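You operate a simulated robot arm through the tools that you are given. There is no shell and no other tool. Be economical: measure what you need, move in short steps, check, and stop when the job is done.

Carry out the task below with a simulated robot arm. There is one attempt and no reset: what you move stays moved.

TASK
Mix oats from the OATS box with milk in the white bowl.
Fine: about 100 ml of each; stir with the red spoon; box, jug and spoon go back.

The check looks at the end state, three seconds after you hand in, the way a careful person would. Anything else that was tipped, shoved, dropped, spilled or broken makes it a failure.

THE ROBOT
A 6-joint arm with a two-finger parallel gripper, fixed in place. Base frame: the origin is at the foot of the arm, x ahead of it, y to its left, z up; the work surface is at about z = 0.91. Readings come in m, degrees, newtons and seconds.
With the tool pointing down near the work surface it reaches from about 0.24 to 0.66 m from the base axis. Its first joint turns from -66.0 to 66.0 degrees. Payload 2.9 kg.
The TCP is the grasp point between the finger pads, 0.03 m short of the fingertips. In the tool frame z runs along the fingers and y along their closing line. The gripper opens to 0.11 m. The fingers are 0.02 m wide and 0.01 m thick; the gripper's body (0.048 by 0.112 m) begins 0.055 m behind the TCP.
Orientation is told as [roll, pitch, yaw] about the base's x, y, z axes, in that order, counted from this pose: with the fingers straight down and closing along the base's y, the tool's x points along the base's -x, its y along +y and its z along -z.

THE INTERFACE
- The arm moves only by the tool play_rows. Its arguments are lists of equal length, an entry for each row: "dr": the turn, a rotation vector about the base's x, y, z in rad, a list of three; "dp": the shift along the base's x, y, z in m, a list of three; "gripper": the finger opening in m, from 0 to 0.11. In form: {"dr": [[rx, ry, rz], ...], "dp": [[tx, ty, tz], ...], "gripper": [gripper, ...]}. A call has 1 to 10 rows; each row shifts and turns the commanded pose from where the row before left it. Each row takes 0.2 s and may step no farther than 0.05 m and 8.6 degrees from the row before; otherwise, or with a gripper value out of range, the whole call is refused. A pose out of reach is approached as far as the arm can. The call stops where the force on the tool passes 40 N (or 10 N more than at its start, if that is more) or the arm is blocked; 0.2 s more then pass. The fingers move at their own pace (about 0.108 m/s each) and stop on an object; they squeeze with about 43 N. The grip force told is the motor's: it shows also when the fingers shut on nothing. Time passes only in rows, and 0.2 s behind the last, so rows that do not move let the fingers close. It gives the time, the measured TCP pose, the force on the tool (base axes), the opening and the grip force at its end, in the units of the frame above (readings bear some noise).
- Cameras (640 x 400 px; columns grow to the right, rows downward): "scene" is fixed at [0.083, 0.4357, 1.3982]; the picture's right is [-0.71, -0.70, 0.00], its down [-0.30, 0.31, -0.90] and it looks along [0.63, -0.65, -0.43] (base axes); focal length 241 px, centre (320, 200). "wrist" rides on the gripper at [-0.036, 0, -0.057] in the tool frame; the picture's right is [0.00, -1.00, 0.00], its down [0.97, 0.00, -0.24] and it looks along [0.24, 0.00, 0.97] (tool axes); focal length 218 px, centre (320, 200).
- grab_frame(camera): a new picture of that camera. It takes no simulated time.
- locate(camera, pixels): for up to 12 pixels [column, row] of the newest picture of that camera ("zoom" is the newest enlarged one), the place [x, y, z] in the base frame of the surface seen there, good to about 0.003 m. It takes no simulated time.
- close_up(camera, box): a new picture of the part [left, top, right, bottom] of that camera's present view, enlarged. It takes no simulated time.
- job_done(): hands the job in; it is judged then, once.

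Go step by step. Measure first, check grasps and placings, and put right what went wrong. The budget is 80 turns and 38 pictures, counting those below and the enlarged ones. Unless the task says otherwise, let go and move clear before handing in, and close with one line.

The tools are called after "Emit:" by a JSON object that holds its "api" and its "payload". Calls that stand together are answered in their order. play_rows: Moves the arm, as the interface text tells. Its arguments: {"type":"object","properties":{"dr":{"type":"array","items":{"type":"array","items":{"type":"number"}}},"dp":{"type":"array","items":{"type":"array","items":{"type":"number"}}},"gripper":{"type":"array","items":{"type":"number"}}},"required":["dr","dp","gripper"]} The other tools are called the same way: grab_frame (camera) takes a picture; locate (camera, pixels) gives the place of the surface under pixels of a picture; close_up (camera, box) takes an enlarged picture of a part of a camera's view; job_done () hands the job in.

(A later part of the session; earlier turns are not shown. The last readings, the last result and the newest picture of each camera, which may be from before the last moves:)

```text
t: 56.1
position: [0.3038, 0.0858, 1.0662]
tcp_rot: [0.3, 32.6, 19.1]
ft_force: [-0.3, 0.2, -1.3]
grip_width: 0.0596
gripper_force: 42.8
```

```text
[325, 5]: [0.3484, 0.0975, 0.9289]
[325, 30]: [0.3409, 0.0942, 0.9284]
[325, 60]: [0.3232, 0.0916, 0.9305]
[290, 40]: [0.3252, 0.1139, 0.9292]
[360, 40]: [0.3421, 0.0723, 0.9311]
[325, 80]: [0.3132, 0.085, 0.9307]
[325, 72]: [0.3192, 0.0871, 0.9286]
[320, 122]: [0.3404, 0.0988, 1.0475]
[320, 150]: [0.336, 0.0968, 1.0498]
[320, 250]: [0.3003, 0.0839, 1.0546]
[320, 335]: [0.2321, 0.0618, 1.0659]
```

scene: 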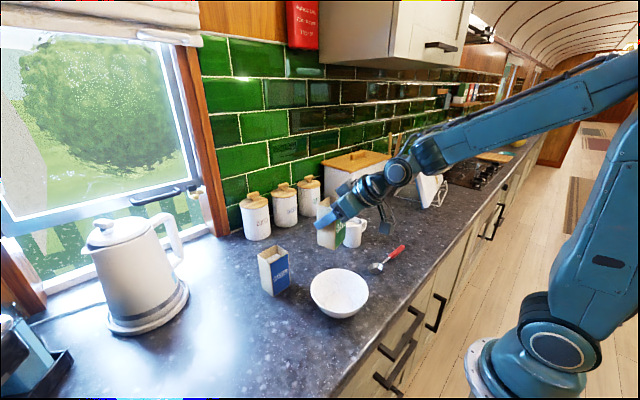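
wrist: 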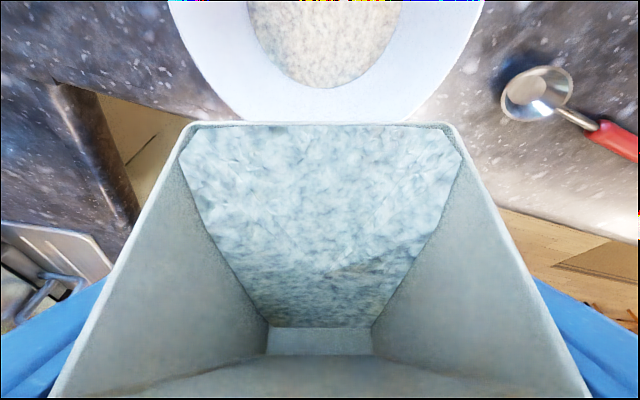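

Bowl level is ≈0.9295, so roughly 65–80 ml. Another 4°.

Emit:
{"api": "play_rows", "payload": {"dr": [[-0.012, 0.034, 0], [-0.012, 0.034, 0], [0, 0, 0], [0, 0, 0], [0, 0, 0]], "dp": [[0.002, 0, -0.001], [0.002, 0, -0.001], [0, 0, 0], [0, 0, 0], [0, 0, 0]], "gripper": [0.04, 0.04, 0.04, 0.04, 0.04]}}

Emit:
{"api": "grab_frame", "payload": {"camera": "wrist"}}

Emit:
{"api": "locate", "payload": {"camera": "wrist", "pixels": [[325, 5], [325, 30], [325, 60], [290, 40], [360, 40], [325, 75], [320, 122], [320, 150], [320, 200], [320, 250], [320, 300], [320, 345]]}}

```text
t: 57.3
position: [0.3076, 0.0853, 1.0627]
tcp_rot: [0.4, 36.8, 18.9]
ft_force: [0.3, 0.1, -1.5]
grip_width: 0.0597
gripper_force: 42.6
```

```text
14 pictures are left
```

wrist: 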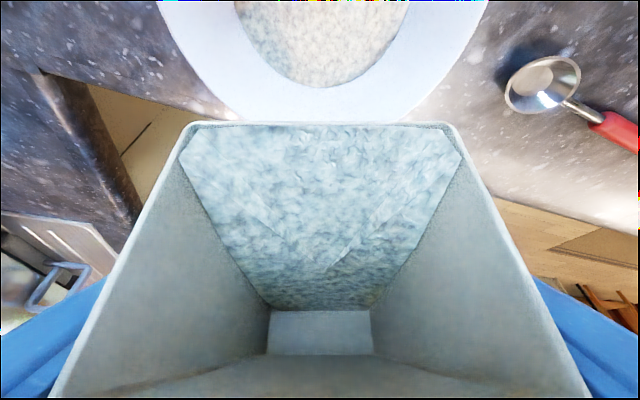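

```text
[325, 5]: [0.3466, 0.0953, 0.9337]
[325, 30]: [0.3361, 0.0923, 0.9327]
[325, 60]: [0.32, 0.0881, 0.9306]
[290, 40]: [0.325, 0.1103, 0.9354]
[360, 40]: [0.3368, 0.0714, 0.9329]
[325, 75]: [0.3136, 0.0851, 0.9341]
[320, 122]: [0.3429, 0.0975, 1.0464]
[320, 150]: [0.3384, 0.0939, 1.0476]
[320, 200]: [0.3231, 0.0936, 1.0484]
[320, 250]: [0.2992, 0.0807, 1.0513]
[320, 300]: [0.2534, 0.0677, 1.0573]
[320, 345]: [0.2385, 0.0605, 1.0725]
```

Bowl level is ≈0.933 with radius ≈0.046, about 95–110 ml of oats. That's enough, so I'll untilt over the bowl along the way I came.

Emit:
{"api": "play_rows", "payload": {"dr": [[0.0305, -0.089, 0], [0.0305, -0.089, 0], [0.0305, -0.089, 0], [0.0305, -0.089, 0], [0.0305, -0.089, 0], [0.0305, -0.089, 0], [0.0305, -0.089, 0], [0.0305, -0.089, 0], [0, 0, 0]], "dp": [[0.003, 0, 0.004], [0.003, 0, 0.004], [0.003, 0, 0.004], [0.003, 0, 0.004], [0.003, 0, 0.004], [0.003, 0, 0.004], [0.003, 0, 0.004], [0.003, 0, 0.005], [0, 0, 0]], "gripper": [0.04, 0.04, 0.04, 0.04, 0.04, 0.04, 0.04, 0.04, 0.04]}}

Emit:
{"api": "play_rows", "payload": {"dr": [[0.0228, -0.0845, -0.015], [0.0228, -0.0845, -0.015], [0.0228, -0.0845, -0.015], [0.0228, -0.0845, -0.015], [0.0228, -0.0845, -0.015], [0.0228, -0.0845, -0.015], [0.0228, -0.0845, -0.015], [0.0228, -0.0845, -0.015], [0, 0, 0]], "dp": [[0.0112, -0.0045, 0.003], [0.0112, -0.0045, 0.003], [0.0112, -0.0045, 0.003], [0.0112, -0.0045, 0.003], [0.0112, -0.0045, 0.003], [0.0112, -0.0045, 0.003], [0.0112, -0.0045, 0.003], [0.0112, -0.0045, 0.003], [0, 0, 0]], "gripper": [0.04, 0.04, 0.04, 0.04, 0.04, 0.04, 0.04, 0.04, 0.04]}}

Emit:
{"api": "grab_frame", "payload": {"camera": "wrist"}}

```text
t: 59.3
position: [0.332, 0.0854, 1.0972]
tcp_rot: [0.3, -6.6, 19.0]
ft_force: [0.3, 0.9, -0.9]
grip_width: 0.0596
gripper_force: 42.8
```

```text
t: 61.3
position: [0.4205, 0.0491, 1.1228]
tcp_rot: [0.1, -46.5, 11.9]
ft_force: [0.2, 0.5, -1.7]
grip_width: 0.0599
gripper_force: 42.7
```

```text
13 pictures are left
```

wrist: 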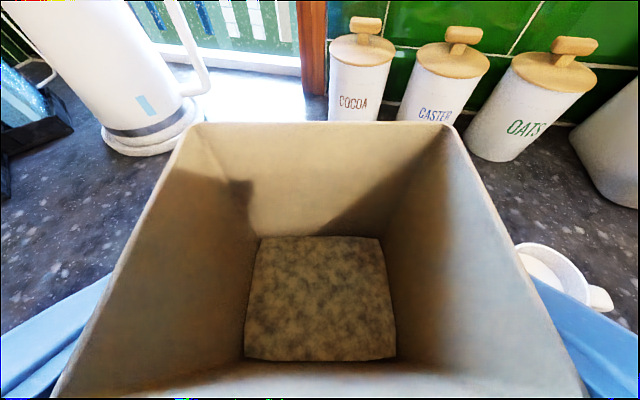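

The box is upright and its oats have levelled. I'll measure their depth below the rim as a cross-check.

Emit:
{"api": "locate", "payload": {"camera": "wrist", "pixels": [[320, 250], [320, 300], [320, 350], [265, 300], [380, 300], [320, 123], [200, 124], [445, 124], [252, 130], [440, 135]]}}

```text
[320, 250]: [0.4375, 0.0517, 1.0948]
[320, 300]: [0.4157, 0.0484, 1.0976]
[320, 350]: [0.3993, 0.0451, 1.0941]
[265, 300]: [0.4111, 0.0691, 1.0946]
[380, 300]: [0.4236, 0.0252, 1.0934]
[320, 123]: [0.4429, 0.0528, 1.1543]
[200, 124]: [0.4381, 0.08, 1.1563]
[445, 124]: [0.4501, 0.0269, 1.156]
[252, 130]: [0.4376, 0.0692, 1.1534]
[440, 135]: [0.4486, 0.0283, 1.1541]
```

The oats in the box dropped ≈0.0345 m over ≈26 cm², about 90 ml, which agrees with the bowl at about 95 ml. I'll return the box above its spot and check.

Emit:
{"api": "play_rows", "payload": {"dr": [[0, 0, -0.02], [0, 0, -0.04], [0, 0, -0.04], [0, 0, -0.04], [0, 0, -0.04], [0, 0, -0.022], [0, 0, 0], [0, 0, 0]], "dp": [[0.01, -0.0034, 0], [0.018, -0.007, 0], [0.02, -0.008, 0], [0.02, -0.008, 0], [0.015, -0.005, 0], [0.01, -0.004, 0], [0, 0, 0], [0, 0, 0]], "gripper": [0.04, 0.04, 0.04, 0.04, 0.04, 0.04, 0.04, 0.04]}}

```text
t: 63.1
position: [0.5138, 0.0158, 1.1202]
tcp_rot: [0.2, -46.4, 0.3]
ft_force: [-0.2, -0.5, -1.9]
grip_width: 0.06
gripper_force: 42.7
```

Aligned within 2 mm. I'll lower it, slowly at the end.

Emit:
{"api": "play_rows", "payload": {"dr": [[0, 0, 0], [0, 0, 0], [0, 0, 0], [0, 0, 0], [0, 0, 0], [0, 0, 0], [0, 0, 0], [0, 0, 0]], "dp": [[0, -0.0015, -0.015], [0, -0.001, -0.025], [0, 0, -0.025], [0, 0, -0.025], [0, 0, -0.02], [0, 0, -0.012], [0, 0, -0.006], [0, 0, 0]], "gripper": [0.04, 0.04, 0.04, 0.04, 0.04, 0.04, 0.04, 0.04]}}

Emit:
{"api": "play_rows", "payload": {"dr": [[0, 0, 0], [0, 0, 0], [0, 0, 0], [0, 0, 0], [0, 0, 0]], "dp": [[0, 0, -0.002], [0, 0, -0.0015], [0, 0, -0.0015], [0, 0, -0.0015], [0, 0, 0]], "gripper": [0.04, 0.04, 0.04, 0.04, 0.04]}}

```text
t: 64.9
position: [0.5132, 0.0137, 0.9902]
tcp_rot: [0.1, -46.4, 0.3]
ft_force: [0.1, 0.3, -0.8]
grip_width: 0.0595
gripper_force: 43.5
```

```text
t: 66.1
position: [0.514, 0.0114, 0.9862]
tcp_rot: [0.1, -46.6, 0.3]
ft_force: [-1.4, -0.5, 4.6]
grip_width: 0.0596
gripper_force: 42.7
```

Contact felt (4.6 N upward). I'll open the fingers and back out along them.

Emit:
{"api": "play_rows", "payload": {"dr": [[0, 0, 0], [0, 0, 0], [0, 0, 0], [0, 0, 0], [0, 0, 0], [0, 0, 0], [0, 0, 0], [0, 0, 0], [0, 0, 0]], "dp": [[0, 0, 0], [0, 0, 0], [0, 0, 0], [-0.0145, 0, 0.0137], [-0.0145, 0, 0.0137], [-0.0145, 0, 0.0137], [-0.0145, 0, 0.0137], [-0.0145, 0, 0.0137], [0, 0, 0.03]], "gripper": [0.07, 0.1, 0.11, 0.11, 0.11, 0.11, 0.11, 0.11, 0.11]}}

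Emit:
{"api": "grab_frame", "payload": {"camera": "wrist"}}

```text
t: 68.1
position: [0.443, 0.0142, 1.085]
tcp_rot: [0.1, -46.4, 0.3]
ft_force: [0.2, 0.8, 0.3]
grip_width: 0.11
gripper_force: 0.1
```

```text
12 pictures are left
```

wrist: 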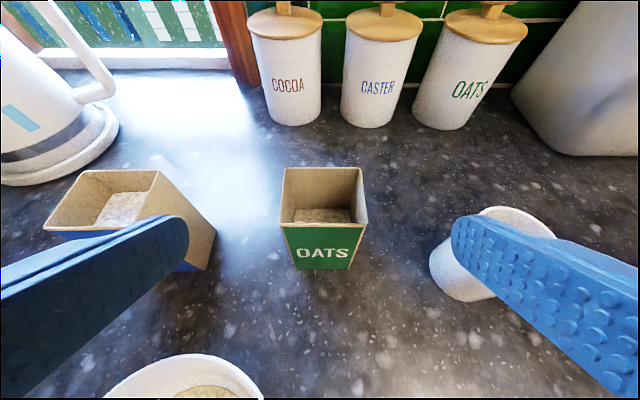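

The box is standing in its place. I'll check its position and the oats level there.

Emit:
{"api": "locate", "payload": {"camera": "wrist", "pixels": [[322, 214], [322, 218], [285, 228], [360, 228], [288, 169], [358, 169], [300, 268], [350, 268]]}}

```text
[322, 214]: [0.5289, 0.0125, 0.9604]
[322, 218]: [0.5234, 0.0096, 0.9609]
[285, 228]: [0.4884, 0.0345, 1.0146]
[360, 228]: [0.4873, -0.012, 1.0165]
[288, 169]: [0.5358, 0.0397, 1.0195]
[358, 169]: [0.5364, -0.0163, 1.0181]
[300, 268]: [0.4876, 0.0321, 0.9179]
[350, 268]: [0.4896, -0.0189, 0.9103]
```

The box is back at its original spot (within 2 mm), with the level 33 mm lower. Now the jug: I'll make the tool vertical, turn to yaw +90 so the fingers close along x, and hover above it.

Emit:
{"api": "play_rows", "payload": {"dr": [[0, 0.135, 0], [0, 0.135, 0], [0, 0.135, 0], [0, 0.135, 0], [0, 0.135, 0], [0, 0.135, 0.05], [0, 0, 0.14], [0, 0, 0.14], [0, 0, 0.14], [0, 0, 0.14]], "dp": [[0, 0, 0.02], [0, 0, 0.02], [0, -0.01, 0.01], [0, -0.01, 0.01], [0, -0.02, 0], [0, -0.02, 0], [0.01, -0.02, 0], [0.01, -0.02, 0], [0.01, -0.02, 0], [0.01, -0.02, 0]], "gripper": [0.11, 0.11, 0.11, 0.11, 0.11, 0.11, 0.11, 0.11, 0.11, 0.11]}}

Emit:
{"api": "play_rows", "payload": {"dr": [[0, 0, 0.137], [0, 0, 0.137], [0, 0, 0.137], [0, 0, 0.137], [0, 0, 0.137], [0, 0, 0.137], [0, 0, 0.137], [0, 0, 0]], "dp": [[0, 0, 0], [0, 0, 0], [0, 0, 0], [0, 0, 0], [0, 0, 0], [0, 0, 0], [0, 0, 0], [0, 0, 0]], "gripper": [0.11, 0.11, 0.11, 0.11, 0.11, 0.11, 0.11, 0.11]}}

Emit:
{"api": "grab_frame", "payload": {"camera": "wrist"}}

```text
t: 70.3
position: [0.4794, -0.1278, 1.1454]
tcp_rot: [0.5, -0.1, 35.4]
ft_force: [0.4, -0.3, -0.5]
grip_width: 0.1101
gripper_force: 0.1
```

```text
t: 72.1
position: [0.4813, -0.127, 1.1445]
tcp_rot: [0.5, 0.0, 90.2]
ft_force: [-0.2, 0.2, -0.5]
grip_width: 0.1099
gripper_force: 0.1
```

```text
11 pictures are left
```

wrist: 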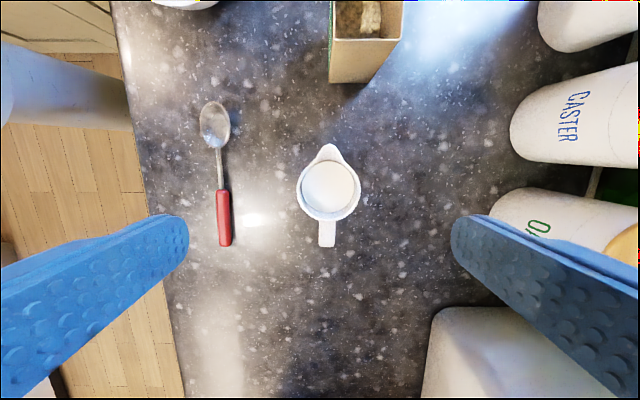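

The jug appears dead straight: rim at columns 296–361, spout at (328,145), handle at (327,240). I'll measure it, and the neighbours near the right finger.

Emit:
{"api": "locate", "payload": {"camera": "wrist", "pixels": [[298, 188], [359, 188], [328, 217], [328, 147], [328, 187], [327, 228], [327, 244], [322, 240], [333, 240], [515, 195], [436, 318], [315, 160]]}}

```text
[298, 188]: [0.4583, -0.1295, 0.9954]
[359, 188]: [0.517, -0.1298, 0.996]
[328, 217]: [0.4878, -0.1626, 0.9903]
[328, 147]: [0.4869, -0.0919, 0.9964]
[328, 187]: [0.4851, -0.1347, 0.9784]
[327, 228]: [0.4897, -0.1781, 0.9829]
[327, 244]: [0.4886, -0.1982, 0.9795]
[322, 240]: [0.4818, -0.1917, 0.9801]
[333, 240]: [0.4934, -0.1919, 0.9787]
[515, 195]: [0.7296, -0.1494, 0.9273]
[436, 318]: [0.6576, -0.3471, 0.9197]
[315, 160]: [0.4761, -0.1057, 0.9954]
```

Jug centre is (0.488,−0.131), rim at 0.996, milk at 0.978. I'll try a little forward lean (hand toward the handle side) to gain pouring angle.

Emit:
{"api": "play_rows", "payload": {"dr": [[0.1, 0, 0], [0.1, 0, 0], [0.1, 0, 0], [0, 0, 0]], "dp": [[0, -0.005, -0.01], [0, -0.005, -0.01], [0, -0.005, -0.01], [0, 0, 0]], "gripper": [0.11, 0.11, 0.11, 0.11]}}

```text
t: 73.1
position: [0.4799, -0.1431, 1.1114]
tcp_rot: [0.2, -17.2, 90.0]
ft_force: [0.6, -0.3, -0.2]
grip_width: 0.1099
gripper_force: 0.1
out of reach, approached as far as the arm can: row 3
```

It allows about 17°. I'll back off to about 14° for margin and descend over the jug in steps.

Emit:
{"api": "play_rows", "payload": {"dr": [[-0.05, 0, 0], [0, 0, 0], [0, 0, 0], [0, 0, 0], [0, 0, 0]], "dp": [[0.004, 0.004, 0], [0.004, 0.004, -0.015], [0, 0.003, -0.02], [0, 0, -0.02], [0, 0, 0]], "gripper": [0.11, 0.11, 0.11, 0.11, 0.11]}}

```text
t: 74.3
position: [0.489, -0.1311, 1.0559]
tcp_rot: [0.5, -14.3, 90.0]
ft_force: [-0.1, -0.7, 1.6]
grip_width: 0.1099
gripper_force: 0.0
```

Well aligned at (0.489,−0.131), lean 14.3°. I'll descend the rest and close.

Emit:
{"api": "play_rows", "payload": {"dr": [[0, 0, 0], [0, 0, 0], [0, 0, 0], [0, 0, 0], [0, 0, 0], [0, 0, 0]], "dp": [[0, 0, -0.02], [0, 0, -0.02], [0, 0, -0.02], [0, 0, -0.02], [0, 0, -0.008], [0, 0, 0]], "gripper": [0.11, 0.11, 0.11, 0.11, 0.11, 0.11]}}

Emit:
{"api": "play_rows", "payload": {"dr": [[0, 0, 0], [0, 0, 0], [0, 0, 0], [0, 0, 0]], "dp": [[0, 0, 0], [0, 0, 0], [0, 0, 0], [0, 0, 0]], "gripper": [0.085, 0.07, 0.045, 0.045]}}

```text
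t: 75.7
position: [0.4881, -0.1309, 0.9694]
tcp_rot: [0.5, -14.4, 90.0]
ft_force: [-0.7, 0.4, -1.3]
grip_width: 0.1097
gripper_force: 0.0
```

```text
t: 76.7
position: [0.4887, -0.1313, 0.9697]
tcp_rot: [0.4, -14.4, 90.2]
ft_force: [1.3, 0.0, -0.6]
grip_width: 0.059
gripper_force: 43.0
```

Jug gripped (0.059 m, 43 N). I'll lift it gently, straight up.

Emit:
{"api": "play_rows", "payload": {"dr": [[0, 0, 0], [0, 0, 0], [0, 0, 0], [0, 0, 0], [0, 0, 0], [0, 0, 0], [0, 0, 0], [0, 0, 0], [0, 0, 0], [0, 0, 0]], "dp": [[0, 0, 0.004], [0, 0, 0.01], [0, 0, 0.016], [0, 0, 0.02], [0, 0, 0.022], [0, 0, 0.022], [0, 0, 0.02], [0, 0, 0.015], [0, 0, 0.008], [0, 0, 0]], "gripper": [0.045, 0.045, 0.045, 0.045, 0.045, 0.045, 0.045, 0.045, 0.045, 0.045]}}

```text
t: 78.9
position: [0.4884, -0.1307, 1.1051]
tcp_rot: [0.5, -14.5, 90.1]
ft_force: [-0.6, 0.2, -3.6]
grip_width: 0.0589
gripper_force: 43.3
```

Lifted cleanly, with about 3.6 N of weight on the tool. I'll carry it level toward the bowl while yawing so the spout turns from +y toward the outward direction.

Emit:
{"api": "play_rows", "payload": {"dr": [[0, 0, -0.04], [0, 0, -0.07], [0, 0, -0.09], [0, 0, -0.1], [0, 0, -0.1], [0, 0, -0.1], [0, 0, -0.1], [0, 0, -0.08], [0, 0, -0.05], [0, 0, 0]], "dp": [[-0.005, 0.005, 0], [-0.01, 0.01, 0], [-0.014, 0.014, 0], [-0.016, 0.016, 0], [-0.016, 0.018, 0], [-0.016, 0.018, 0], [-0.014, 0.018, 0], [-0.01, 0.013, 0], [-0.005, 0.007, 0], [0, 0, 0]], "gripper": [0.045, 0.045, 0.045, 0.045, 0.045, 0.045, 0.045, 0.045, 0.045, 0.045]}}

```text
t: 81.1
position: [0.3827, -0.0117, 1.1068]
tcp_rot: [0.5, -14.4, 48.2]
ft_force: [-0.3, -0.3, -3.5]
grip_width: 0.0588
gripper_force: 43.4
```

Good. I'll continue to just short of the bowl centre, finishing the yaw at about 19°.

Emit:
{"api": "play_rows", "payload": {"dr": [[0, 0, -0.05], [0, 0, -0.09], [0, 0, -0.1], [0, 0, -0.1], [0, 0, -0.1], [0, 0, -0.07], [0, 0, 0]], "dp": [[-0.002, 0.007, 0], [-0.004, 0.014, 0], [-0.005, 0.018, 0], [-0.005, 0.018, 0], [-0.004, 0.014, 0], [-0.002, 0.008, 0], [0, 0, 0]], "gripper": [0.045, 0.045, 0.045, 0.045, 0.045, 0.045, 0.045]}}

Emit:
{"api": "grab_frame", "payload": {"camera": "wrist"}}

```text
t: 82.7
position: [0.3603, 0.0664, 1.1066]
tcp_rot: [0.5, -14.4, 19.0]
ft_force: [0.1, 0.0, -3.4]
grip_width: 0.0588
gripper_force: 43.2
```

```text
10 pictures are left
```

wrist: 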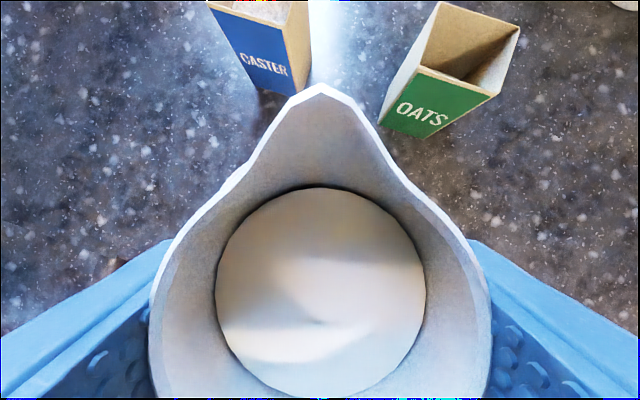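

A great view into the jug, spout pointing straight ahead at (320,85). I'll measure the milk surface and rim to estimate the volume.

Emit:
{"api": "locate", "payload": {"camera": "wrist", "pixels": [[222, 290], [418, 290], [320, 193], [320, 388], [320, 290], [152, 290], [488, 290], [320, 86]]}}

```text
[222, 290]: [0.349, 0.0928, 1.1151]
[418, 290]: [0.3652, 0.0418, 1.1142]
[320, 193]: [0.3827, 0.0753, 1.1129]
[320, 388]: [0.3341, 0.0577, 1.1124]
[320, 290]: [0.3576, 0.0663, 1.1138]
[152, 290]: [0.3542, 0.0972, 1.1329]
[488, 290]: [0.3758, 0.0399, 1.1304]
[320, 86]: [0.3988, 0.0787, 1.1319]
```

Milk is ≈0.018 below the rim with radius ≈0.0275, so about 150 ml. Geometry says ~56° of jug tilt leaves ≈50 ml. I'll come in over the bowl with 22° of tilt, still below pouring.

Emit:
{"api": "play_rows", "payload": {"dr": [[-0.0155, 0.0449, 0], [-0.0155, 0.0449, 0], [-0.0155, 0.0449, 0], [-0.0155, 0.0449, 0], [-0.0155, 0.0449, 0], [-0.0155, 0.0449, 0], [-0.0155, 0.0449, 0], [-0.0155, 0.0449, 0], [0, 0, 0]], "dp": [[-0.0056, 0.0015, -0.005], [-0.0056, 0.0015, -0.005], [-0.0056, 0.0015, -0.005], [-0.0056, 0.0015, -0.005], [-0.0056, 0.0015, -0.005], [-0.0056, 0.0015, -0.005], [-0.0056, 0.0015, -0.005], [-0.0056, 0.0015, -0.005], [0, 0, 0]], "gripper": [0.045, 0.045, 0.045, 0.045, 0.045, 0.045, 0.045, 0.045, 0.045]}}

```text
t: 84.7
position: [0.315, 0.0799, 1.0649]
tcp_rot: [0.4, 7.4, 18.9]
ft_force: [-0.3, -0.6, -3.9]
grip_width: 0.0589
gripper_force: 43.3
```

Jug tilt is 22° with the lip over the bowl. I'll pour slowly to about 47°, then look.

Emit:
{"api": "play_rows", "payload": {"dr": [[-0.0164, 0.0477, 0], [-0.0164, 0.0477, 0], [-0.0164, 0.0477, 0], [-0.0164, 0.0477, 0], [-0.0164, 0.0477, 0], [-0.0164, 0.0477, 0], [-0.0164, 0.0477, 0], [-0.0164, 0.0477, 0], [-0.0164, 0.0477, 0], [0, 0, 0]], "dp": [[-0.001, 0, 0], [-0.001, 0, 0], [-0.001, 0, 0], [-0.001, 0, 0], [-0.001, 0, 0], [-0.001, 0, 0], [-0.001, 0, 0], [-0.001, 0, 0], [-0.001, 0, 0], [0, 0, 0]], "gripper": [0.045, 0.045, 0.045, 0.045, 0.045, 0.045, 0.045, 0.045, 0.045, 0.045]}}

Emit:
{"api": "grab_frame", "payload": {"camera": "wrist"}}

```text
t: 86.9
position: [0.3063, 0.0792, 1.067]
tcp_rot: [0.5, 33.4, 19.1]
ft_force: [0.3, 0.2, -2.8]
grip_width: 0.0586
gripper_force: 43.4
```

```text
9 pictures are left
```

wrist: 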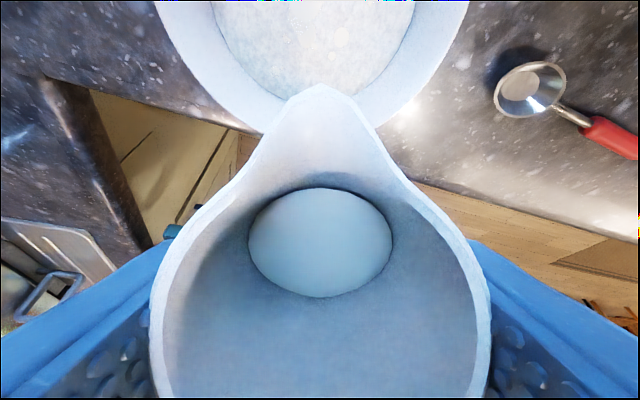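

Milk is in the bowl and the jug's level dropped a lot. I'll measure both.

Emit:
{"api": "locate", "payload": {"camera": "wrist", "pixels": [[320, 20], [320, 50], [270, 40], [370, 40], [320, 80], [320, 240], [320, 195], [320, 290], [260, 240], [385, 240], [320, 88]]}}

```text
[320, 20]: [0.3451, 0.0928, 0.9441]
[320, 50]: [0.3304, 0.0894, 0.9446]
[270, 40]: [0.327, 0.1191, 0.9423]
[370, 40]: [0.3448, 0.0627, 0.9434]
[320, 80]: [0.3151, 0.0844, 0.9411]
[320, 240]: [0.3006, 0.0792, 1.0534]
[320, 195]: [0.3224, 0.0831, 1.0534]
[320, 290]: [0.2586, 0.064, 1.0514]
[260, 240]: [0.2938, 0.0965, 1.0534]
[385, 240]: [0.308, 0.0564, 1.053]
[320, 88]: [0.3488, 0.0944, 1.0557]
```

Jug milk is level with the lip (1.053 vs 1.056). The bowl rose 0.0335→0.0435, about 70–75 ml of milk. I'll tilt about 6° more.

Emit:
{"api": "play_rows", "payload": {"dr": [[-0.0118, 0.0343, 0], [-0.0118, 0.0343, 0], [-0.0118, 0.0343, 0], [0, 0, 0], [0, 0, 0], [0, 0, 0]], "dp": [[0, 0, 0], [0, 0, 0], [0, 0, 0], [0, 0, 0], [0, 0, 0], [0, 0, 0]], "gripper": [0.045, 0.045, 0.045, 0.045, 0.045, 0.045]}}

Emit:
{"api": "grab_frame", "payload": {"camera": "wrist"}}

Emit:
{"api": "locate", "payload": {"camera": "wrist", "pixels": [[320, 10], [320, 30], [320, 50], [280, 30], [360, 30], [250, 30], [390, 30], [320, 215], [320, 240], [320, 270], [320, 88]]}}

```text
t: 88.3
position: [0.3069, 0.0783, 1.0661]
tcp_rot: [0.4, 38.6, 19.1]
ft_force: [-0.1, -0.6, -2.2]
grip_width: 0.0589
gripper_force: 43.2
```

```text
8 pictures are left
```

wrist: 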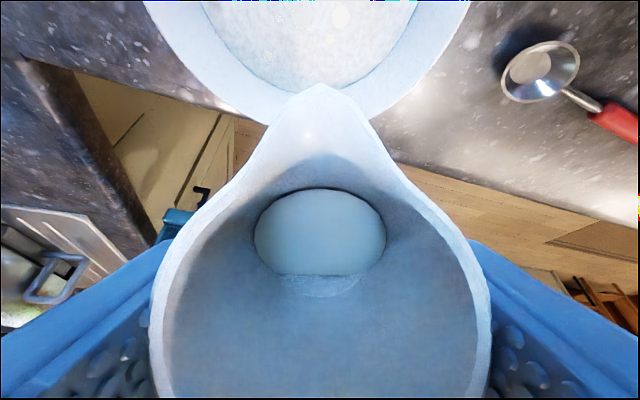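

```text
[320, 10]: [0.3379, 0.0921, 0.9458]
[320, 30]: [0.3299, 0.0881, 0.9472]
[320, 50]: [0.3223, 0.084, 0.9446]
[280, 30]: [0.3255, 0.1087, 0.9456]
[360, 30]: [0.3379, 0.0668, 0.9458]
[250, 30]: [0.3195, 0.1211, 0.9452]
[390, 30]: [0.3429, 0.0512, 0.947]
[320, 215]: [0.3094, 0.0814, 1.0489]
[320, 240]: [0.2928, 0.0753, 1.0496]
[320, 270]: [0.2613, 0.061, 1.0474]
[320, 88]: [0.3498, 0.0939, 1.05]
```

Bowl level is ≈0.946 and about 62 ml remains in the jug, so 85–97 ml has been poured. One small extra tilt of about 2°, then I'll bring the jug upright.

Emit:
{"api": "play_rows", "payload": {"dr": [[-0.0118, 0.0343, 0], [0, 0, 0], [0, 0, 0], [0, 0, 0], [0.013, -0.0378, 0], [0.0195, -0.0567, 0], [0.0195, -0.0567, 0], [0.0195, -0.0567, 0], [0.0195, -0.0567, 0], [0.0195, -0.0567, 0]], "dp": [[0, 0, 0], [0, 0, 0], [0, 0, 0], [0, 0, 0], [0, 0, 0], [0, 0, 0], [0, 0, 0], [0, 0, 0], [0.002, 0, 0], [0.004, 0, 0]], "gripper": [0.045, 0.045, 0.045, 0.045, 0.045, 0.045, 0.045, 0.045, 0.045, 0.045]}}

```text
t: 90.5
position: [0.3029, 0.0904, 1.0666]
tcp_rot: [0.5, 22.2, 19.0]
ft_force: [-0.7, -0.2, -2.4]
grip_width: 0.0587
gripper_force: 43.0
out of reach, approached as far as the arm can: row 1
```

The jug is untilting fine (small position drift, lip still over the bowl). I'll finish untilting while moving back outward.

Emit:
{"api": "play_rows", "payload": {"dr": [[0.0297, -0.0863, 0], [0.0297, -0.0863, 0], [0.0297, -0.0863, 0], [0.0297, -0.0863, 0], [0.0297, -0.0863, 0], [0.0297, -0.0863, 0], [0.0297, -0.0863, 0], [0, 0, 0], [0, 0, 0]], "dp": [[0.004, -0.002, 0.005], [0.007, -0.003, 0.006], [0.008, -0.003, 0.006], [0.009, -0.004, 0.006], [0.01, -0.004, 0.006], [0.01, -0.004, 0.006], [0.0094, -0.004, 0.005], [0, 0, 0], [0, 0, 0]], "gripper": [0.045, 0.045, 0.045, 0.045, 0.045, 0.045, 0.045, 0.045, 0.045]}}

Emit:
{"api": "grab_frame", "payload": {"camera": "wrist"}}

Emit:
{"api": "locate", "payload": {"camera": "wrist", "pixels": [[320, 250], [320, 290], [280, 280], [360, 280], [320, 86], [152, 290], [488, 290]]}}

```text
t: 92.5
position: [0.3591, 0.0688, 1.106]
tcp_rot: [0.4, -14.4, 19.0]
ft_force: [-0.7, 0.4, -2.1]
grip_width: 0.0586
gripper_force: 43.6
```

```text
7 pictures are left
```

wrist: 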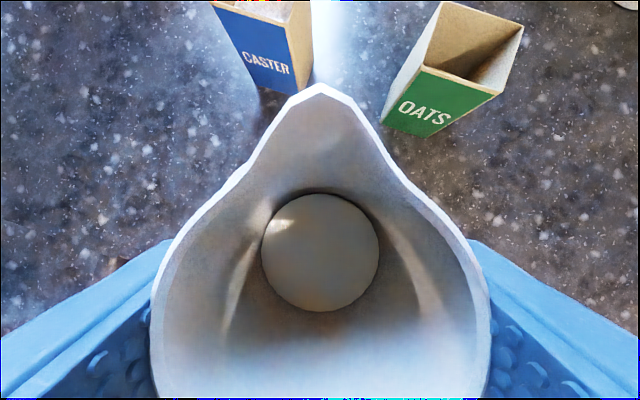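

```text
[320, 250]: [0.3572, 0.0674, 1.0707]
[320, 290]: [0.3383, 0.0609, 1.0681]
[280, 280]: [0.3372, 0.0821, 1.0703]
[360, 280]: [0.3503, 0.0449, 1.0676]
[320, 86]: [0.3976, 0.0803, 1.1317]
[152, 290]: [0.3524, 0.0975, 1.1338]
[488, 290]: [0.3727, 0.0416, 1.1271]
```

The milk dropped 0.044 m over ≈24 cm², about 105 ml poured. I'll carry the jug back along the reverse path.

Emit:
{"api": "play_rows", "payload": {"dr": [[0, 0, 0.05], [0, 0, 0.09], [0, 0, 0.1], [0, 0, 0.1], [0, 0, 0.1], [0, 0, 0.07], [0, 0, 0]], "dp": [[0.002, -0.007, 0], [0.005, -0.015, 0], [0.005, -0.018, 0], [0.005, -0.018, 0], [0.004, -0.014, 0], [0.002, -0.008, 0], [0, 0, 0]], "gripper": [0.045, 0.045, 0.045, 0.045, 0.045, 0.045, 0.045]}}

Emit:
{"api": "play_rows", "payload": {"dr": [[0, 0, 0.04], [0, 0, 0.07], [0, 0, 0.09], [0, 0, 0.1], [0, 0, 0.1], [0, 0, 0.1], [0, 0, 0.1], [0, 0, 0.08], [0, 0, 0.05], [0, 0, 0]], "dp": [[0.005, -0.005, 0], [0.01, -0.01, 0], [0.014, -0.014, 0], [0.016, -0.016, 0], [0.016, -0.018, 0], [0.016, -0.018, 0], [0.014, -0.018, 0], [0.01, -0.013, 0], [0.005, -0.007, 0], [0, 0, 0]], "gripper": [0.045, 0.045, 0.045, 0.045, 0.045, 0.045, 0.045, 0.045, 0.045, 0.045]}}

```text
t: 94.1
position: [0.382, -0.0129, 1.1052]
tcp_rot: [0.4, -14.4, 48.4]
ft_force: [-0.1, 0.7, -2.9]
grip_width: 0.0587
gripper_force: 43.4
```

```text
t: 96.3
position: [0.4875, -0.1325, 1.106]
tcp_rot: [0.3, -14.4, 90.1]
ft_force: [-0.4, -0.4, -1.4]
grip_width: 0.0589
gripper_force: 43.0
```

Right above its spot (0.4875,−0.1325; target 0.4885,−0.131). I'll lower it, the last millimetres slowly.

Emit:
{"api": "play_rows", "payload": {"dr": [[0, 0, 0], [0, 0, 0], [0, 0, 0], [0, 0, 0], [0, 0, 0], [0, 0, 0], [0, 0, 0], [0, 0, 0], [0, 0, 0]], "dp": [[0.001, 0.0015, -0.01], [0, 0, -0.02], [0, 0, -0.024], [0, 0, -0.024], [0, 0, -0.024], [0, 0, -0.018], [0, 0, -0.008], [0, 0, -0.004], [0, 0, 0]], "gripper": [0.045, 0.045, 0.045, 0.045, 0.045, 0.045, 0.045, 0.045, 0.045]}}

Emit:
{"api": "play_rows", "payload": {"dr": [[0, 0, 0], [0, 0, 0], [0, 0, 0], [0, 0, 0]], "dp": [[0, 0, -0.0015], [0, 0, -0.0015], [0, 0, -0.001], [0, 0, 0]], "gripper": [0.045, 0.045, 0.045, 0.045]}}

```text
t: 98.3
position: [0.4888, -0.1304, 0.9744]
tcp_rot: [0.4, -14.4, 90.1]
ft_force: [-0.4, 0.7, -2.5]
grip_width: 0.0586
gripper_force: 43.9
```

```text
t: 99.3
position: [0.4875, -0.1301, 0.9714]
tcp_rot: [0.4, -14.4, 90.0]
ft_force: [-1.2, 0.1, -1.1]
grip_width: 0.0588
gripper_force: 42.9
```

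Not quite down yet, so another 2 mm or so.

Emit:
{"api": "play_rows", "payload": {"dr": [[0, 0, 0], [0, 0, 0], [0, 0, 0]], "dp": [[0, 0, -0.0012], [0, 0, -0.0012], [0, 0, 0]], "gripper": [0.045, 0.045, 0.045]}}

```text
t: 100.1
position: [0.4879, -0.1284, 0.9695]
tcp_rot: [0.2, -14.2, 90.2]
ft_force: [-6.6, -1.7, 28.8]
grip_width: 0.0589
gripper_force: 42.9
```

Firm contact. I'll relax 1 mm upward, open, and rise.

Emit:
{"api": "play_rows", "payload": {"dr": [[0, 0, 0], [0, 0, 0], [0, 0, 0], [0, 0, 0], [0, 0, 0], [0, 0, 0], [0, 0, 0], [0, 0, 0], [0, 0, 0]], "dp": [[0, 0, 0.0012], [0, 0, 0], [0, 0, 0], [0, 0, 0], [0, 0, 0.015], [0, 0, 0.03], [0, 0, 0.035], [0, 0, 0.04], [0, 0, 0.03]], "gripper": [0.045, 0.07, 0.09, 0.11, 0.11, 0.11, 0.11, 0.11, 0.11]}}

Emit:
{"api": "grab_frame", "payload": {"camera": "wrist"}}

```text
t: 102.1
position: [0.4892, -0.1325, 1.1188]
tcp_rot: [0.3, -14.2, 89.9]
ft_force: [0.0, -0.3, 0.4]
grip_width: 0.1102
gripper_force: 0.0
```

```text
6 pictures are left
```

wrist: 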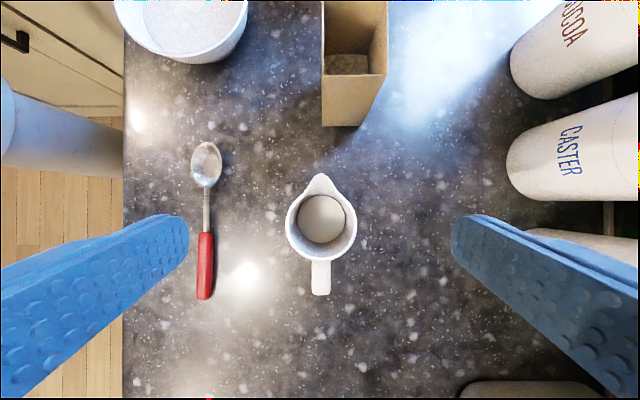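

The jug stands upright in place. I'll measure the spoon (handle at (206,235)–(204,296), head at (206,163)) and the jug.

Emit:
{"api": "locate", "payload": {"camera": "wrist", "pixels": [[206, 240], [205, 265], [204, 292], [207, 215], [206, 165], [206, 145], [198, 265], [212, 265], [287, 222], [355, 222], [320, 176], [321, 292]]}}

```text
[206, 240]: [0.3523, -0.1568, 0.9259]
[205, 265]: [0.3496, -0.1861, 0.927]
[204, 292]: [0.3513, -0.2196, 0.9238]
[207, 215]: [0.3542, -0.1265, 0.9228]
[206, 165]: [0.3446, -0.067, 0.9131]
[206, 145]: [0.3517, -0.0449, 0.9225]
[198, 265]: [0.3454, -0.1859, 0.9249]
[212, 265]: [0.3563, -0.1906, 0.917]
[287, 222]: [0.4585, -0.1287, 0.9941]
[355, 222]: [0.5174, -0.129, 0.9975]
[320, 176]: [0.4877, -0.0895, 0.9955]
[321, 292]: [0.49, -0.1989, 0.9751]
```

Jug is back in place. Spoon handle is centred at x≈0.350, top z≈0.927. I'll straighten the tool and hover over the handle at y≈−0.19.

Emit:
{"api": "play_rows", "payload": {"dr": [[-0.124, 0, 0], [-0.124, 0, 0], [0, 0, 0], [0, 0, 0], [0, 0, 0], [0, 0, 0], [0, 0, 0], [0, 0, 0]], "dp": [[-0.02, -0.005, 0], [-0.03, -0.01, 0], [-0.04, -0.02, 0], [-0.03, -0.01, 0], [-0.019, -0.0125, -0.02], [0, 0, -0.04], [0, 0, -0.04], [0, 0, 0]], "gripper": [0.11, 0.11, 0.11, 0.11, 0.09, 0.07, 0.06, 0.06]}}

Emit:
{"api": "grab_frame", "payload": {"camera": "wrist"}}

```text
t: 103.9
position: [0.3701, -0.1799, 1.0214]
tcp_rot: [-0.3, -4.3, 90.0]
ft_force: [-0.9, -0.1, 0.1]
grip_width: 0.0602
gripper_force: 0.1
out of reach, approached as far as the arm can: row 1
```

```text
5 pictures are left
```

wrist: 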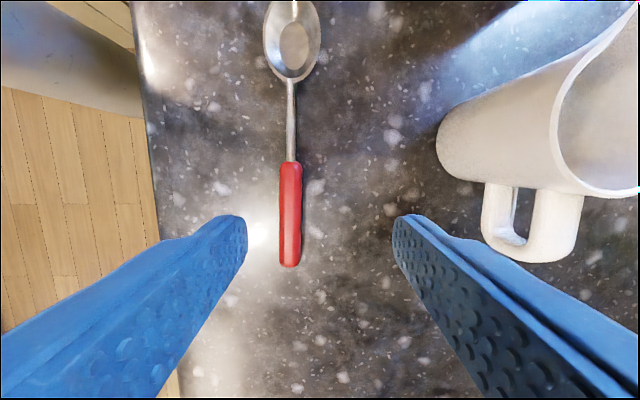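

The handle is at columns 280–301, left of the finger centre (320), consistent with me being 2 cm too far out. I'll measure it precisely.

Emit:
{"api": "locate", "payload": {"camera": "wrist", "pixels": [[290, 175], [290, 215], [290, 255], [282, 215], [299, 215], [290, 265], [291, 140], [293, 20]]}}

```text
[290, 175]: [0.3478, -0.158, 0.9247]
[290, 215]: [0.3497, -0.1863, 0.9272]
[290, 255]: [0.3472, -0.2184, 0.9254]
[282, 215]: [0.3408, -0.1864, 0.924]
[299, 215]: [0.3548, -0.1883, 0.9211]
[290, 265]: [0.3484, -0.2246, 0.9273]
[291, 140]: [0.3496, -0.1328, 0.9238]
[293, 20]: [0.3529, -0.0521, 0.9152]
```

Handle centre is x=0.348. I'll straighten fully, go over it, and descend with the fingertips ending about 3 mm above the counter.

Emit:
{"api": "play_rows", "payload": {"dr": [[-0.075, 0, 0], [0, 0, 0], [0, 0, 0], [0, 0, 0], [0, 0, 0], [0, 0, 0]], "dp": [[-0.011, -0.005, 0], [-0.011, -0.005, -0.01], [0, 0, -0.025], [0, 0, -0.025], [0, 0, -0.012], [0, 0, 0]], "gripper": [0.06, 0.06, 0.06, 0.06, 0.06, 0.06]}}

```text
t: 105.3
position: [0.3466, -0.1898, 0.9466]
tcp_rot: [-0.1, 0.1, 90.0]
ft_force: [-0.7, 0.1, 0.0]
grip_width: 0.0599
gripper_force: 0.1
```

Lined up. I'll go 2.5 mm lower and close.

Emit:
{"api": "play_rows", "payload": {"dr": [[0, 0, 0], [0, 0, 0], [0, 0, 0], [0, 0, 0], [0, 0, 0], [0, 0, 0]], "dp": [[0.001, 0, -0.0025], [0, 0, 0], [0, 0, 0], [0, 0, 0], [0, 0, 0], [0, 0, 0]], "gripper": [0.06, 0.04, 0.02, 0.005, 0.005, 0.005]}}

```text
t: 106.7
position: [0.3479, -0.1886, 0.9453]
tcp_rot: [-0.3, 0.0, 90.0]
ft_force: [-1.4, 1.1, 0.4]
grip_width: 0.0158
gripper_force: 43.0
```

Spoon gripped (0.0158 m, 43 N). I'll lift it and carry it toward the bowl while yawing.

Emit:
{"api": "play_rows", "payload": {"dr": [[0, 0, 0], [0, 0, 0], [0, 0, 0], [0, 0, 0], [0, 0, 0], [0, 0, 0], [0, 0, 0], [0, 0, 0]], "dp": [[0, 0, 0.01], [0, 0, 0.02], [0, 0, 0.03], [0, 0, 0.03], [0, 0, 0.03], [0, 0, 0.03], [0, 0, 0.02], [0, 0, 0]], "gripper": [0.005, 0.005, 0.005, 0.005, 0.005, 0.005, 0.005, 0.005]}}

Emit:
{"api": "play_rows", "payload": {"dr": [[0, 0, -0.12], [0, 0, -0.124], [0, 0, -0.124], [0, 0, -0.124], [0, 0, -0.124], [0, 0, -0.124], [0, 0, -0.124], [0, 0, -0.124], [0, 0, -0.124], [0, 0, -0.124]], "dp": [[-0.002, 0.02, 0], [-0.003, 0.024, 0], [-0.003, 0.026, 0], [-0.003, 0.026, 0], [-0.003, 0.026, 0], [-0.003, 0.026, 0], [-0.003, 0.026, 0], [-0.003, 0.026, 0], [-0.003, 0.026, 0], [-0.002, 0.02, 0]], "gripper": [0.005, 0.005, 0.005, 0.005, 0.005, 0.005, 0.005, 0.005, 0.005, 0.005]}}

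```text
t: 108.5
position: [0.3465, -0.1891, 1.1153]
tcp_rot: [-0.4, 0.0, 90.0]
ft_force: [-0.1, -0.5, -1.6]
grip_width: 0.016
gripper_force: 43.2
```

```text
t: 110.7
position: [0.3183, 0.0547, 1.1153]
tcp_rot: [-0.3, 0.1, 19.0]
ft_force: [-0.4, 0.5, 0.3]
grip_width: 0.0156
gripper_force: 42.8
```

The spoon is level ahead of the hand at yaw 19°. I'll tilt it head-down over the bowl, descending gradually.

Emit:
{"api": "play_rows", "payload": {"dr": [[-0.0341, 0.099, 0], [-0.0341, 0.099, 0], [-0.0341, 0.099, 0], [-0.0341, 0.099, 0], [-0.0341, 0.099, 0], [-0.0341, 0.099, 0], [-0.0341, 0.099, 0], [0, 0, 0]], "dp": [[-0.004, 0.004, -0.003], [-0.004, 0.004, -0.003], [-0.004, 0.004, -0.003], [-0.004, 0.004, -0.003], [-0.004, 0.004, -0.003], [-0.003, 0.002, -0.007], [-0.003, 0.001, -0.007], [0, 0, 0]], "gripper": [0.005, 0.005, 0.005, 0.005, 0.005, 0.005, 0.005, 0.005]}}

Emit:
{"api": "grab_frame", "payload": {"camera": "scene"}}

```text
t: 112.5
position: [0.2897, 0.092, 1.0844]
tcp_rot: [0.9, 39.3, 19.2]
ft_force: [-0.6, -0.1, -0.3]
grip_width: 0.016
gripper_force: 43.2
out of reach, approached as far as the arm can: row 7
```

```text
4 pictures are left
```

scene: 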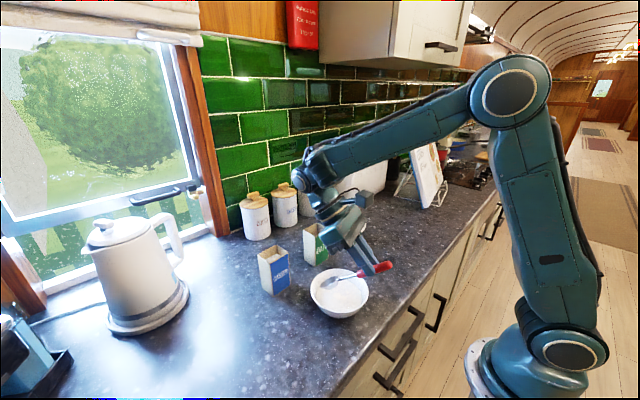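

The spoon head is at the bowl, handle at (378,267). Tilt is near its limit at this height, and I'm at y 0.092. I'll measure the head before dipping.

Emit:
{"api": "locate", "payload": {"camera": "scene", "pixels": [[325, 283], [332, 281], [345, 277], [372, 268], [390, 265], [340, 295], [311, 284], [350, 300]]}}

```text
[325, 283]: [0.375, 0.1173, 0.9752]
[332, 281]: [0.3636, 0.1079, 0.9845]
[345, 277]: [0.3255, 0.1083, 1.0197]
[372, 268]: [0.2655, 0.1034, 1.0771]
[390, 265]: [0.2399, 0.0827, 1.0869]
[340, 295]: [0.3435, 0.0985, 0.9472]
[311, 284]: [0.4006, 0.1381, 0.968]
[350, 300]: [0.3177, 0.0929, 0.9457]
```

The tip is at ≈(0.378,0.118,0.972), as predicted. I'll shift toward the bowl centre, steepen to about 50°, and dip to ~1 cm above the bowl bottom.

Emit:
{"api": "play_rows", "payload": {"dr": [[0, 0, 0], [0, 0, 0], [-0.0205, 0.0595, 0], [-0.0205, 0.0595, 0], [-0.0205, 0.0595, 0], [0, 0, 0]], "dp": [[-0.006, -0.009, -0.004], [-0.005, -0.009, -0.006], [0, 0, -0.006], [0, 0, -0.006], [0, 0, -0.006], [0, 0, 0]], "gripper": [0.005, 0.005, 0.005, 0.005, 0.005, 0.005]}}

```text
t: 113.9
position: [0.273, 0.0863, 1.0588]
tcp_rot: [1.4, 47.8, 19.3]
ft_force: [-0.3, -0.8, -1.4]
grip_width: 0.0158
gripper_force: 42.8
out of reach, approached as far as the arm can: row 4, 5
```

The tip is in the mix at about (0.350,0.113,0.934). I'll lower 5 mm and stir one small circle, watching forces.

Emit:
{"api": "play_rows", "payload": {"dr": [[0, 0, 0], [0, 0, 0], [0, 0, 0], [0, 0, 0], [0, 0, 0], [0, 0, 0], [0, 0, 0], [0, 0, 0], [0, 0, 0]], "dp": [[0, 0, -0.005], [0.0099, -0.0041, 0], [0.0041, -0.0099, 0], [-0.0041, -0.0099, 0], [-0.0099, -0.0041, 0], [-0.0099, 0.0041, 0], [-0.0041, 0.0099, 0], [0.0041, 0.0099, 0], [0.0099, 0.0041, 0]], "gripper": [0.005, 0.005, 0.005, 0.005, 0.005, 0.005, 0.005, 0.005, 0.005]}}

```text
t: 115.9
position: [0.2715, 0.0814, 1.0548]
tcp_rot: [1.1, 50.1, 19.4]
ft_force: [0.2, -0.1, -0.8]
grip_width: 0.0157
gripper_force: 43.0
out of reach, approached as far as the arm can: row 8
```

Stirring works with almost no force. I'll do two more circles and look.

Emit:
{"api": "play_rows", "payload": {"dr": [[0, 0, 0], [0, 0, 0], [0, 0, 0], [0, 0, 0], [0, 0, 0], [0, 0, 0], [0, 0, 0], [0, 0, 0], [0, 0, 0]], "dp": [[0.005, 0.002, 0], [0.0113, -0.0047, 0], [0.0047, -0.0113, 0], [-0.0047, -0.0113, 0], [-0.0113, -0.0047, 0], [-0.0113, 0.0047, 0], [-0.0047, 0.0113, 0], [0.0047, 0.0113, 0], [0.0113, 0.0047, 0]], "gripper": [0.005, 0.005, 0.005, 0.005, 0.005, 0.005, 0.005, 0.005, 0.005]}}

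Emit:
{"api": "play_rows", "payload": {"dr": [[0, 0, 0], [0, 0, 0], [0, 0, 0], [0, 0, 0], [0, 0, 0], [0, 0, 0], [0, 0, 0], [0, 0, 0]], "dp": [[0.0113, -0.0047, 0], [0.0047, -0.0113, 0], [-0.0047, -0.0113, 0], [-0.0113, -0.0047, 0], [-0.0113, 0.0047, 0], [-0.0047, 0.0113, 0], [0.0047, 0.0113, 0], [0.0113, 0.0047, 0]], "gripper": [0.005, 0.005, 0.005, 0.005, 0.005, 0.005, 0.005, 0.005]}}

Emit:
{"api": "close_up", "payload": {"camera": "scene", "box": [250, 210, 430, 322]}}

```text
t: 117.9
position: [0.2749, 0.0842, 1.0539]
tcp_rot: [1.0, 49.9, 19.4]
ft_force: [-0.5, -0.4, -0.3]
grip_width: 0.0156
gripper_force: 43.3
```

```text
t: 119.7
position: [0.27, 0.0821, 1.0532]
tcp_rot: [0.9, 50.1, 19.5]
ft_force: [0.2, -0.1, -1.0]
grip_width: 0.0156
gripper_force: 43.1
out of reach, approached as far as the arm can: row 8
```

```text
3.56 times, centred on (340, 266) of scene
```

zoom: 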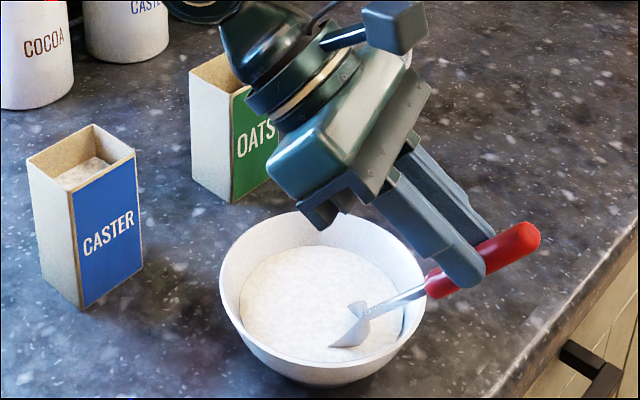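

The mix looks even, with no spill. I'll do two wider circles, then lift the spoon out over the bowl and let it drip.

Emit:
{"api": "play_rows", "payload": {"dr": [[0, 0, 0], [0, 0, 0], [0, 0, 0], [0, 0, 0], [0, 0, 0], [0, 0, 0], [0, 0, 0], [0, 0, 0], [0, 0, 0]], "dp": [[0.01, 0.004, 0], [0.0127, -0.0053, 0], [0.0053, -0.0127, 0], [-0.0053, -0.0127, 0], [-0.0127, -0.0053, 0], [-0.0127, 0.0053, 0], [-0.0053, 0.0127, 0], [0.0053, 0.0127, 0], [0.0127, 0.0053, 0]], "gripper": [0.005, 0.005, 0.005, 0.005, 0.005, 0.005, 0.005, 0.005, 0.005]}}

Emit:
{"api": "play_rows", "payload": {"dr": [[0, 0, 0], [0, 0, 0], [0, 0, 0], [0, 0, 0], [0, 0, 0], [0, 0, 0], [0, 0, 0], [0, 0, 0], [0, 0, 0]], "dp": [[0.003, 0, 0], [0.0127, -0.0053, 0], [0.0053, -0.0127, 0], [-0.0053, -0.0127, 0], [-0.0127, -0.0053, 0], [-0.0127, 0.0053, 0], [-0.0053, 0.0127, 0], [0.0053, 0.0127, 0], [0.0127, 0.0053, 0]], "gripper": [0.005, 0.005, 0.005, 0.005, 0.005, 0.005, 0.005, 0.005, 0.005]}}

Emit:
{"api": "play_rows", "payload": {"dr": [[0, 0, 0], [0.0205, -0.0595, 0], [0.0205, -0.0595, 0], [0.0205, -0.0595, 0], [0, 0, 0], [0, 0, 0], [0, 0, 0], [0, 0, 0], [0, 0, 0], [0, 0, 0]], "dp": [[0, 0, 0.006], [0, 0, 0.008], [0, 0, 0.009], [0, 0, 0.009], [0, 0, 0.002], [0, 0, 0], [0, 0, 0], [0, 0, 0], [0, 0, 0], [0, 0, 0]], "gripper": [0.005, 0.005, 0.005, 0.005, 0.005, 0.005, 0.005, 0.005, 0.005, 0.005]}}

```text
t: 121.7
position: [0.2819, 0.0854, 1.0527]
tcp_rot: [1.0, 50.0, 19.5]
ft_force: [-0.5, -0.1, -1.4]
grip_width: 0.0159
gripper_force: 43.0
```

```text
t: 123.7
position: [0.2841, 0.0857, 1.052]
tcp_rot: [1.1, 50.0, 19.6]
ft_force: [-0.4, -0.1, -0.6]
grip_width: 0.0157
gripper_force: 43.2
```

```text
t: 125.9
position: [0.2853, 0.0855, 1.0873]
tcp_rot: [0.9, 39.2, 19.2]
ft_force: [1.4, 0.4, 0.0]
grip_width: 0.0159
gripper_force: 43.4
```

The spoon is out of the mix, grip unchanged. I'll level it and carry it back along the reverse path.

Emit:
{"api": "play_rows", "payload": {"dr": [[0.0321, -0.0924, 0], [0.0321, -0.0924, 0], [0.0321, -0.0924, 0], [0.0321, -0.0924, 0], [0.0321, -0.0924, 0], [0.0321, -0.0924, 0], [0.0321, -0.0924, 0], [0, 0, 0]], "dp": [[0.003, -0.003, 0.004], [0.004, -0.004, 0.004], [0.005, -0.005, 0.004], [0.005, -0.005, 0.004], [0.005, -0.005, 0.004], [0.005, -0.005, 0.004], [0.006, -0.004, 0.004], [0, 0, 0]], "gripper": [0.005, 0.005, 0.005, 0.005, 0.005, 0.005, 0.005, 0.005]}}

Emit:
{"api": "play_rows", "payload": {"dr": [[0, 0, 0.124], [0, 0, 0.124], [0, 0, 0.124], [0, 0, 0.124], [0, 0, 0.124], [0, 0, 0.124], [0, 0, 0.124], [0, 0, 0.124], [0, 0, 0.124], [0, 0, 0.12]], "dp": [[0.002, -0.02, 0], [0.003, -0.026, 0], [0.003, -0.026, 0], [0.003, -0.026, 0], [0.003, -0.026, 0], [0.003, -0.026, 0], [0.003, -0.026, 0], [0.003, -0.026, 0], [0.003, -0.024, 0], [0.002, -0.02, 0]], "gripper": [0.005, 0.005, 0.005, 0.005, 0.005, 0.005, 0.005, 0.005, 0.005, 0.005]}}

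```text
t: 127.7
position: [0.3643, 0.0739, 1.2374]
tcp_rot: [1.0, 0.2, 19.1]
ft_force: [-1.1, 0.4, -0.7]
grip_width: 0.0156
gripper_force: 42.7
out of reach, approached as far as the arm can: row 1, 2, 3, 4, 5, 6, 7
```

```text
t: 129.9
position: [0.3912, -0.174, 1.238]
tcp_rot: [0.8, 0.0, 90.0]
ft_force: [0.1, 1.0, -0.7]
grip_width: 0.0157
gripper_force: 43.0
```

It drifted higher on the way but is safely above the spoon's place. I'll move over the original grip point and descend most of the way.

Emit:
{"api": "play_rows", "payload": {"dr": [[0, 0, 0], [0, 0, 0], [0, 0, 0], [0, 0, 0], [0, 0, 0], [0, 0, 0], [0, 0, 0], [0, 0, 0], [0, 0, 0], [0, 0, 0]], "dp": [[-0.022, -0.008, -0.01], [-0.0217, -0.0075, -0.02], [0, 0, -0.04], [0, 0, -0.045], [0, 0, -0.045], [0, 0, -0.045], [0, 0, -0.04], [0, 0, -0.02], [0, 0, -0.01], [0, 0, 0]], "gripper": [0.005, 0.005, 0.005, 0.005, 0.005, 0.005, 0.005, 0.005, 0.005, 0.005]}}

```text
t: 132.1
position: [0.458, -0.2335, 1.1508]
tcp_rot: [1.0, 0.0, 90.0]
ft_force: [0.3, -0.2, -0.3]
grip_width: 0.0154
gripper_force: 42.5
out of reach, approached as far as the arm can: row 1, 2, 3, 4, 5, 6, 7, 8, 9
```

The arm drifted outward instead of descending: the forearm angle stayed fixed, so the wrist pitch is stuck at its stop, as earlier after a deep tilt. A short forward pitch freed it that time, so I'll repeat that in free air and come back toward the spoon's place.

Emit:
{"api": "play_rows", "payload": {"dr": [[-0.048, -0.131, 0], [-0.048, -0.131, 0], [-0.048, -0.131, 0], [0, 0, 0], [0, 0, 0], [0, 0, 0], [0.048, 0.131, 0], [0.048, 0.131, 0], [0.048, 0.131, 0], [0, 0, 0]], "dp": [[0, 0, 0], [0, 0, 0], [0, 0, 0], [-0.02, 0.01, -0.005], [-0.02, 0.01, -0.005], [-0.02, 0.01, -0.005], [-0.02, 0.01, -0.01], [-0.015, 0.005, -0.01], [-0.0155, 0, -0.01], [0, 0, 0]], "gripper": [0.005, 0.005, 0.005, 0.005, 0.005, 0.005, 0.005, 0.005, 0.005, 0.005]}}

```text
t: 134.3
position: [0.4765, -0.2596, 1.2327]
tcp_rot: [-3.8, 2.5, 89.8]
ft_force: [0.4, -1.1, -0.9]
grip_width: 0.0159
gripper_force: 43.6
out of reach, approached as far as the arm can: row 1, 2, 3, 4, 5, 6, 8
5 turns are left
```

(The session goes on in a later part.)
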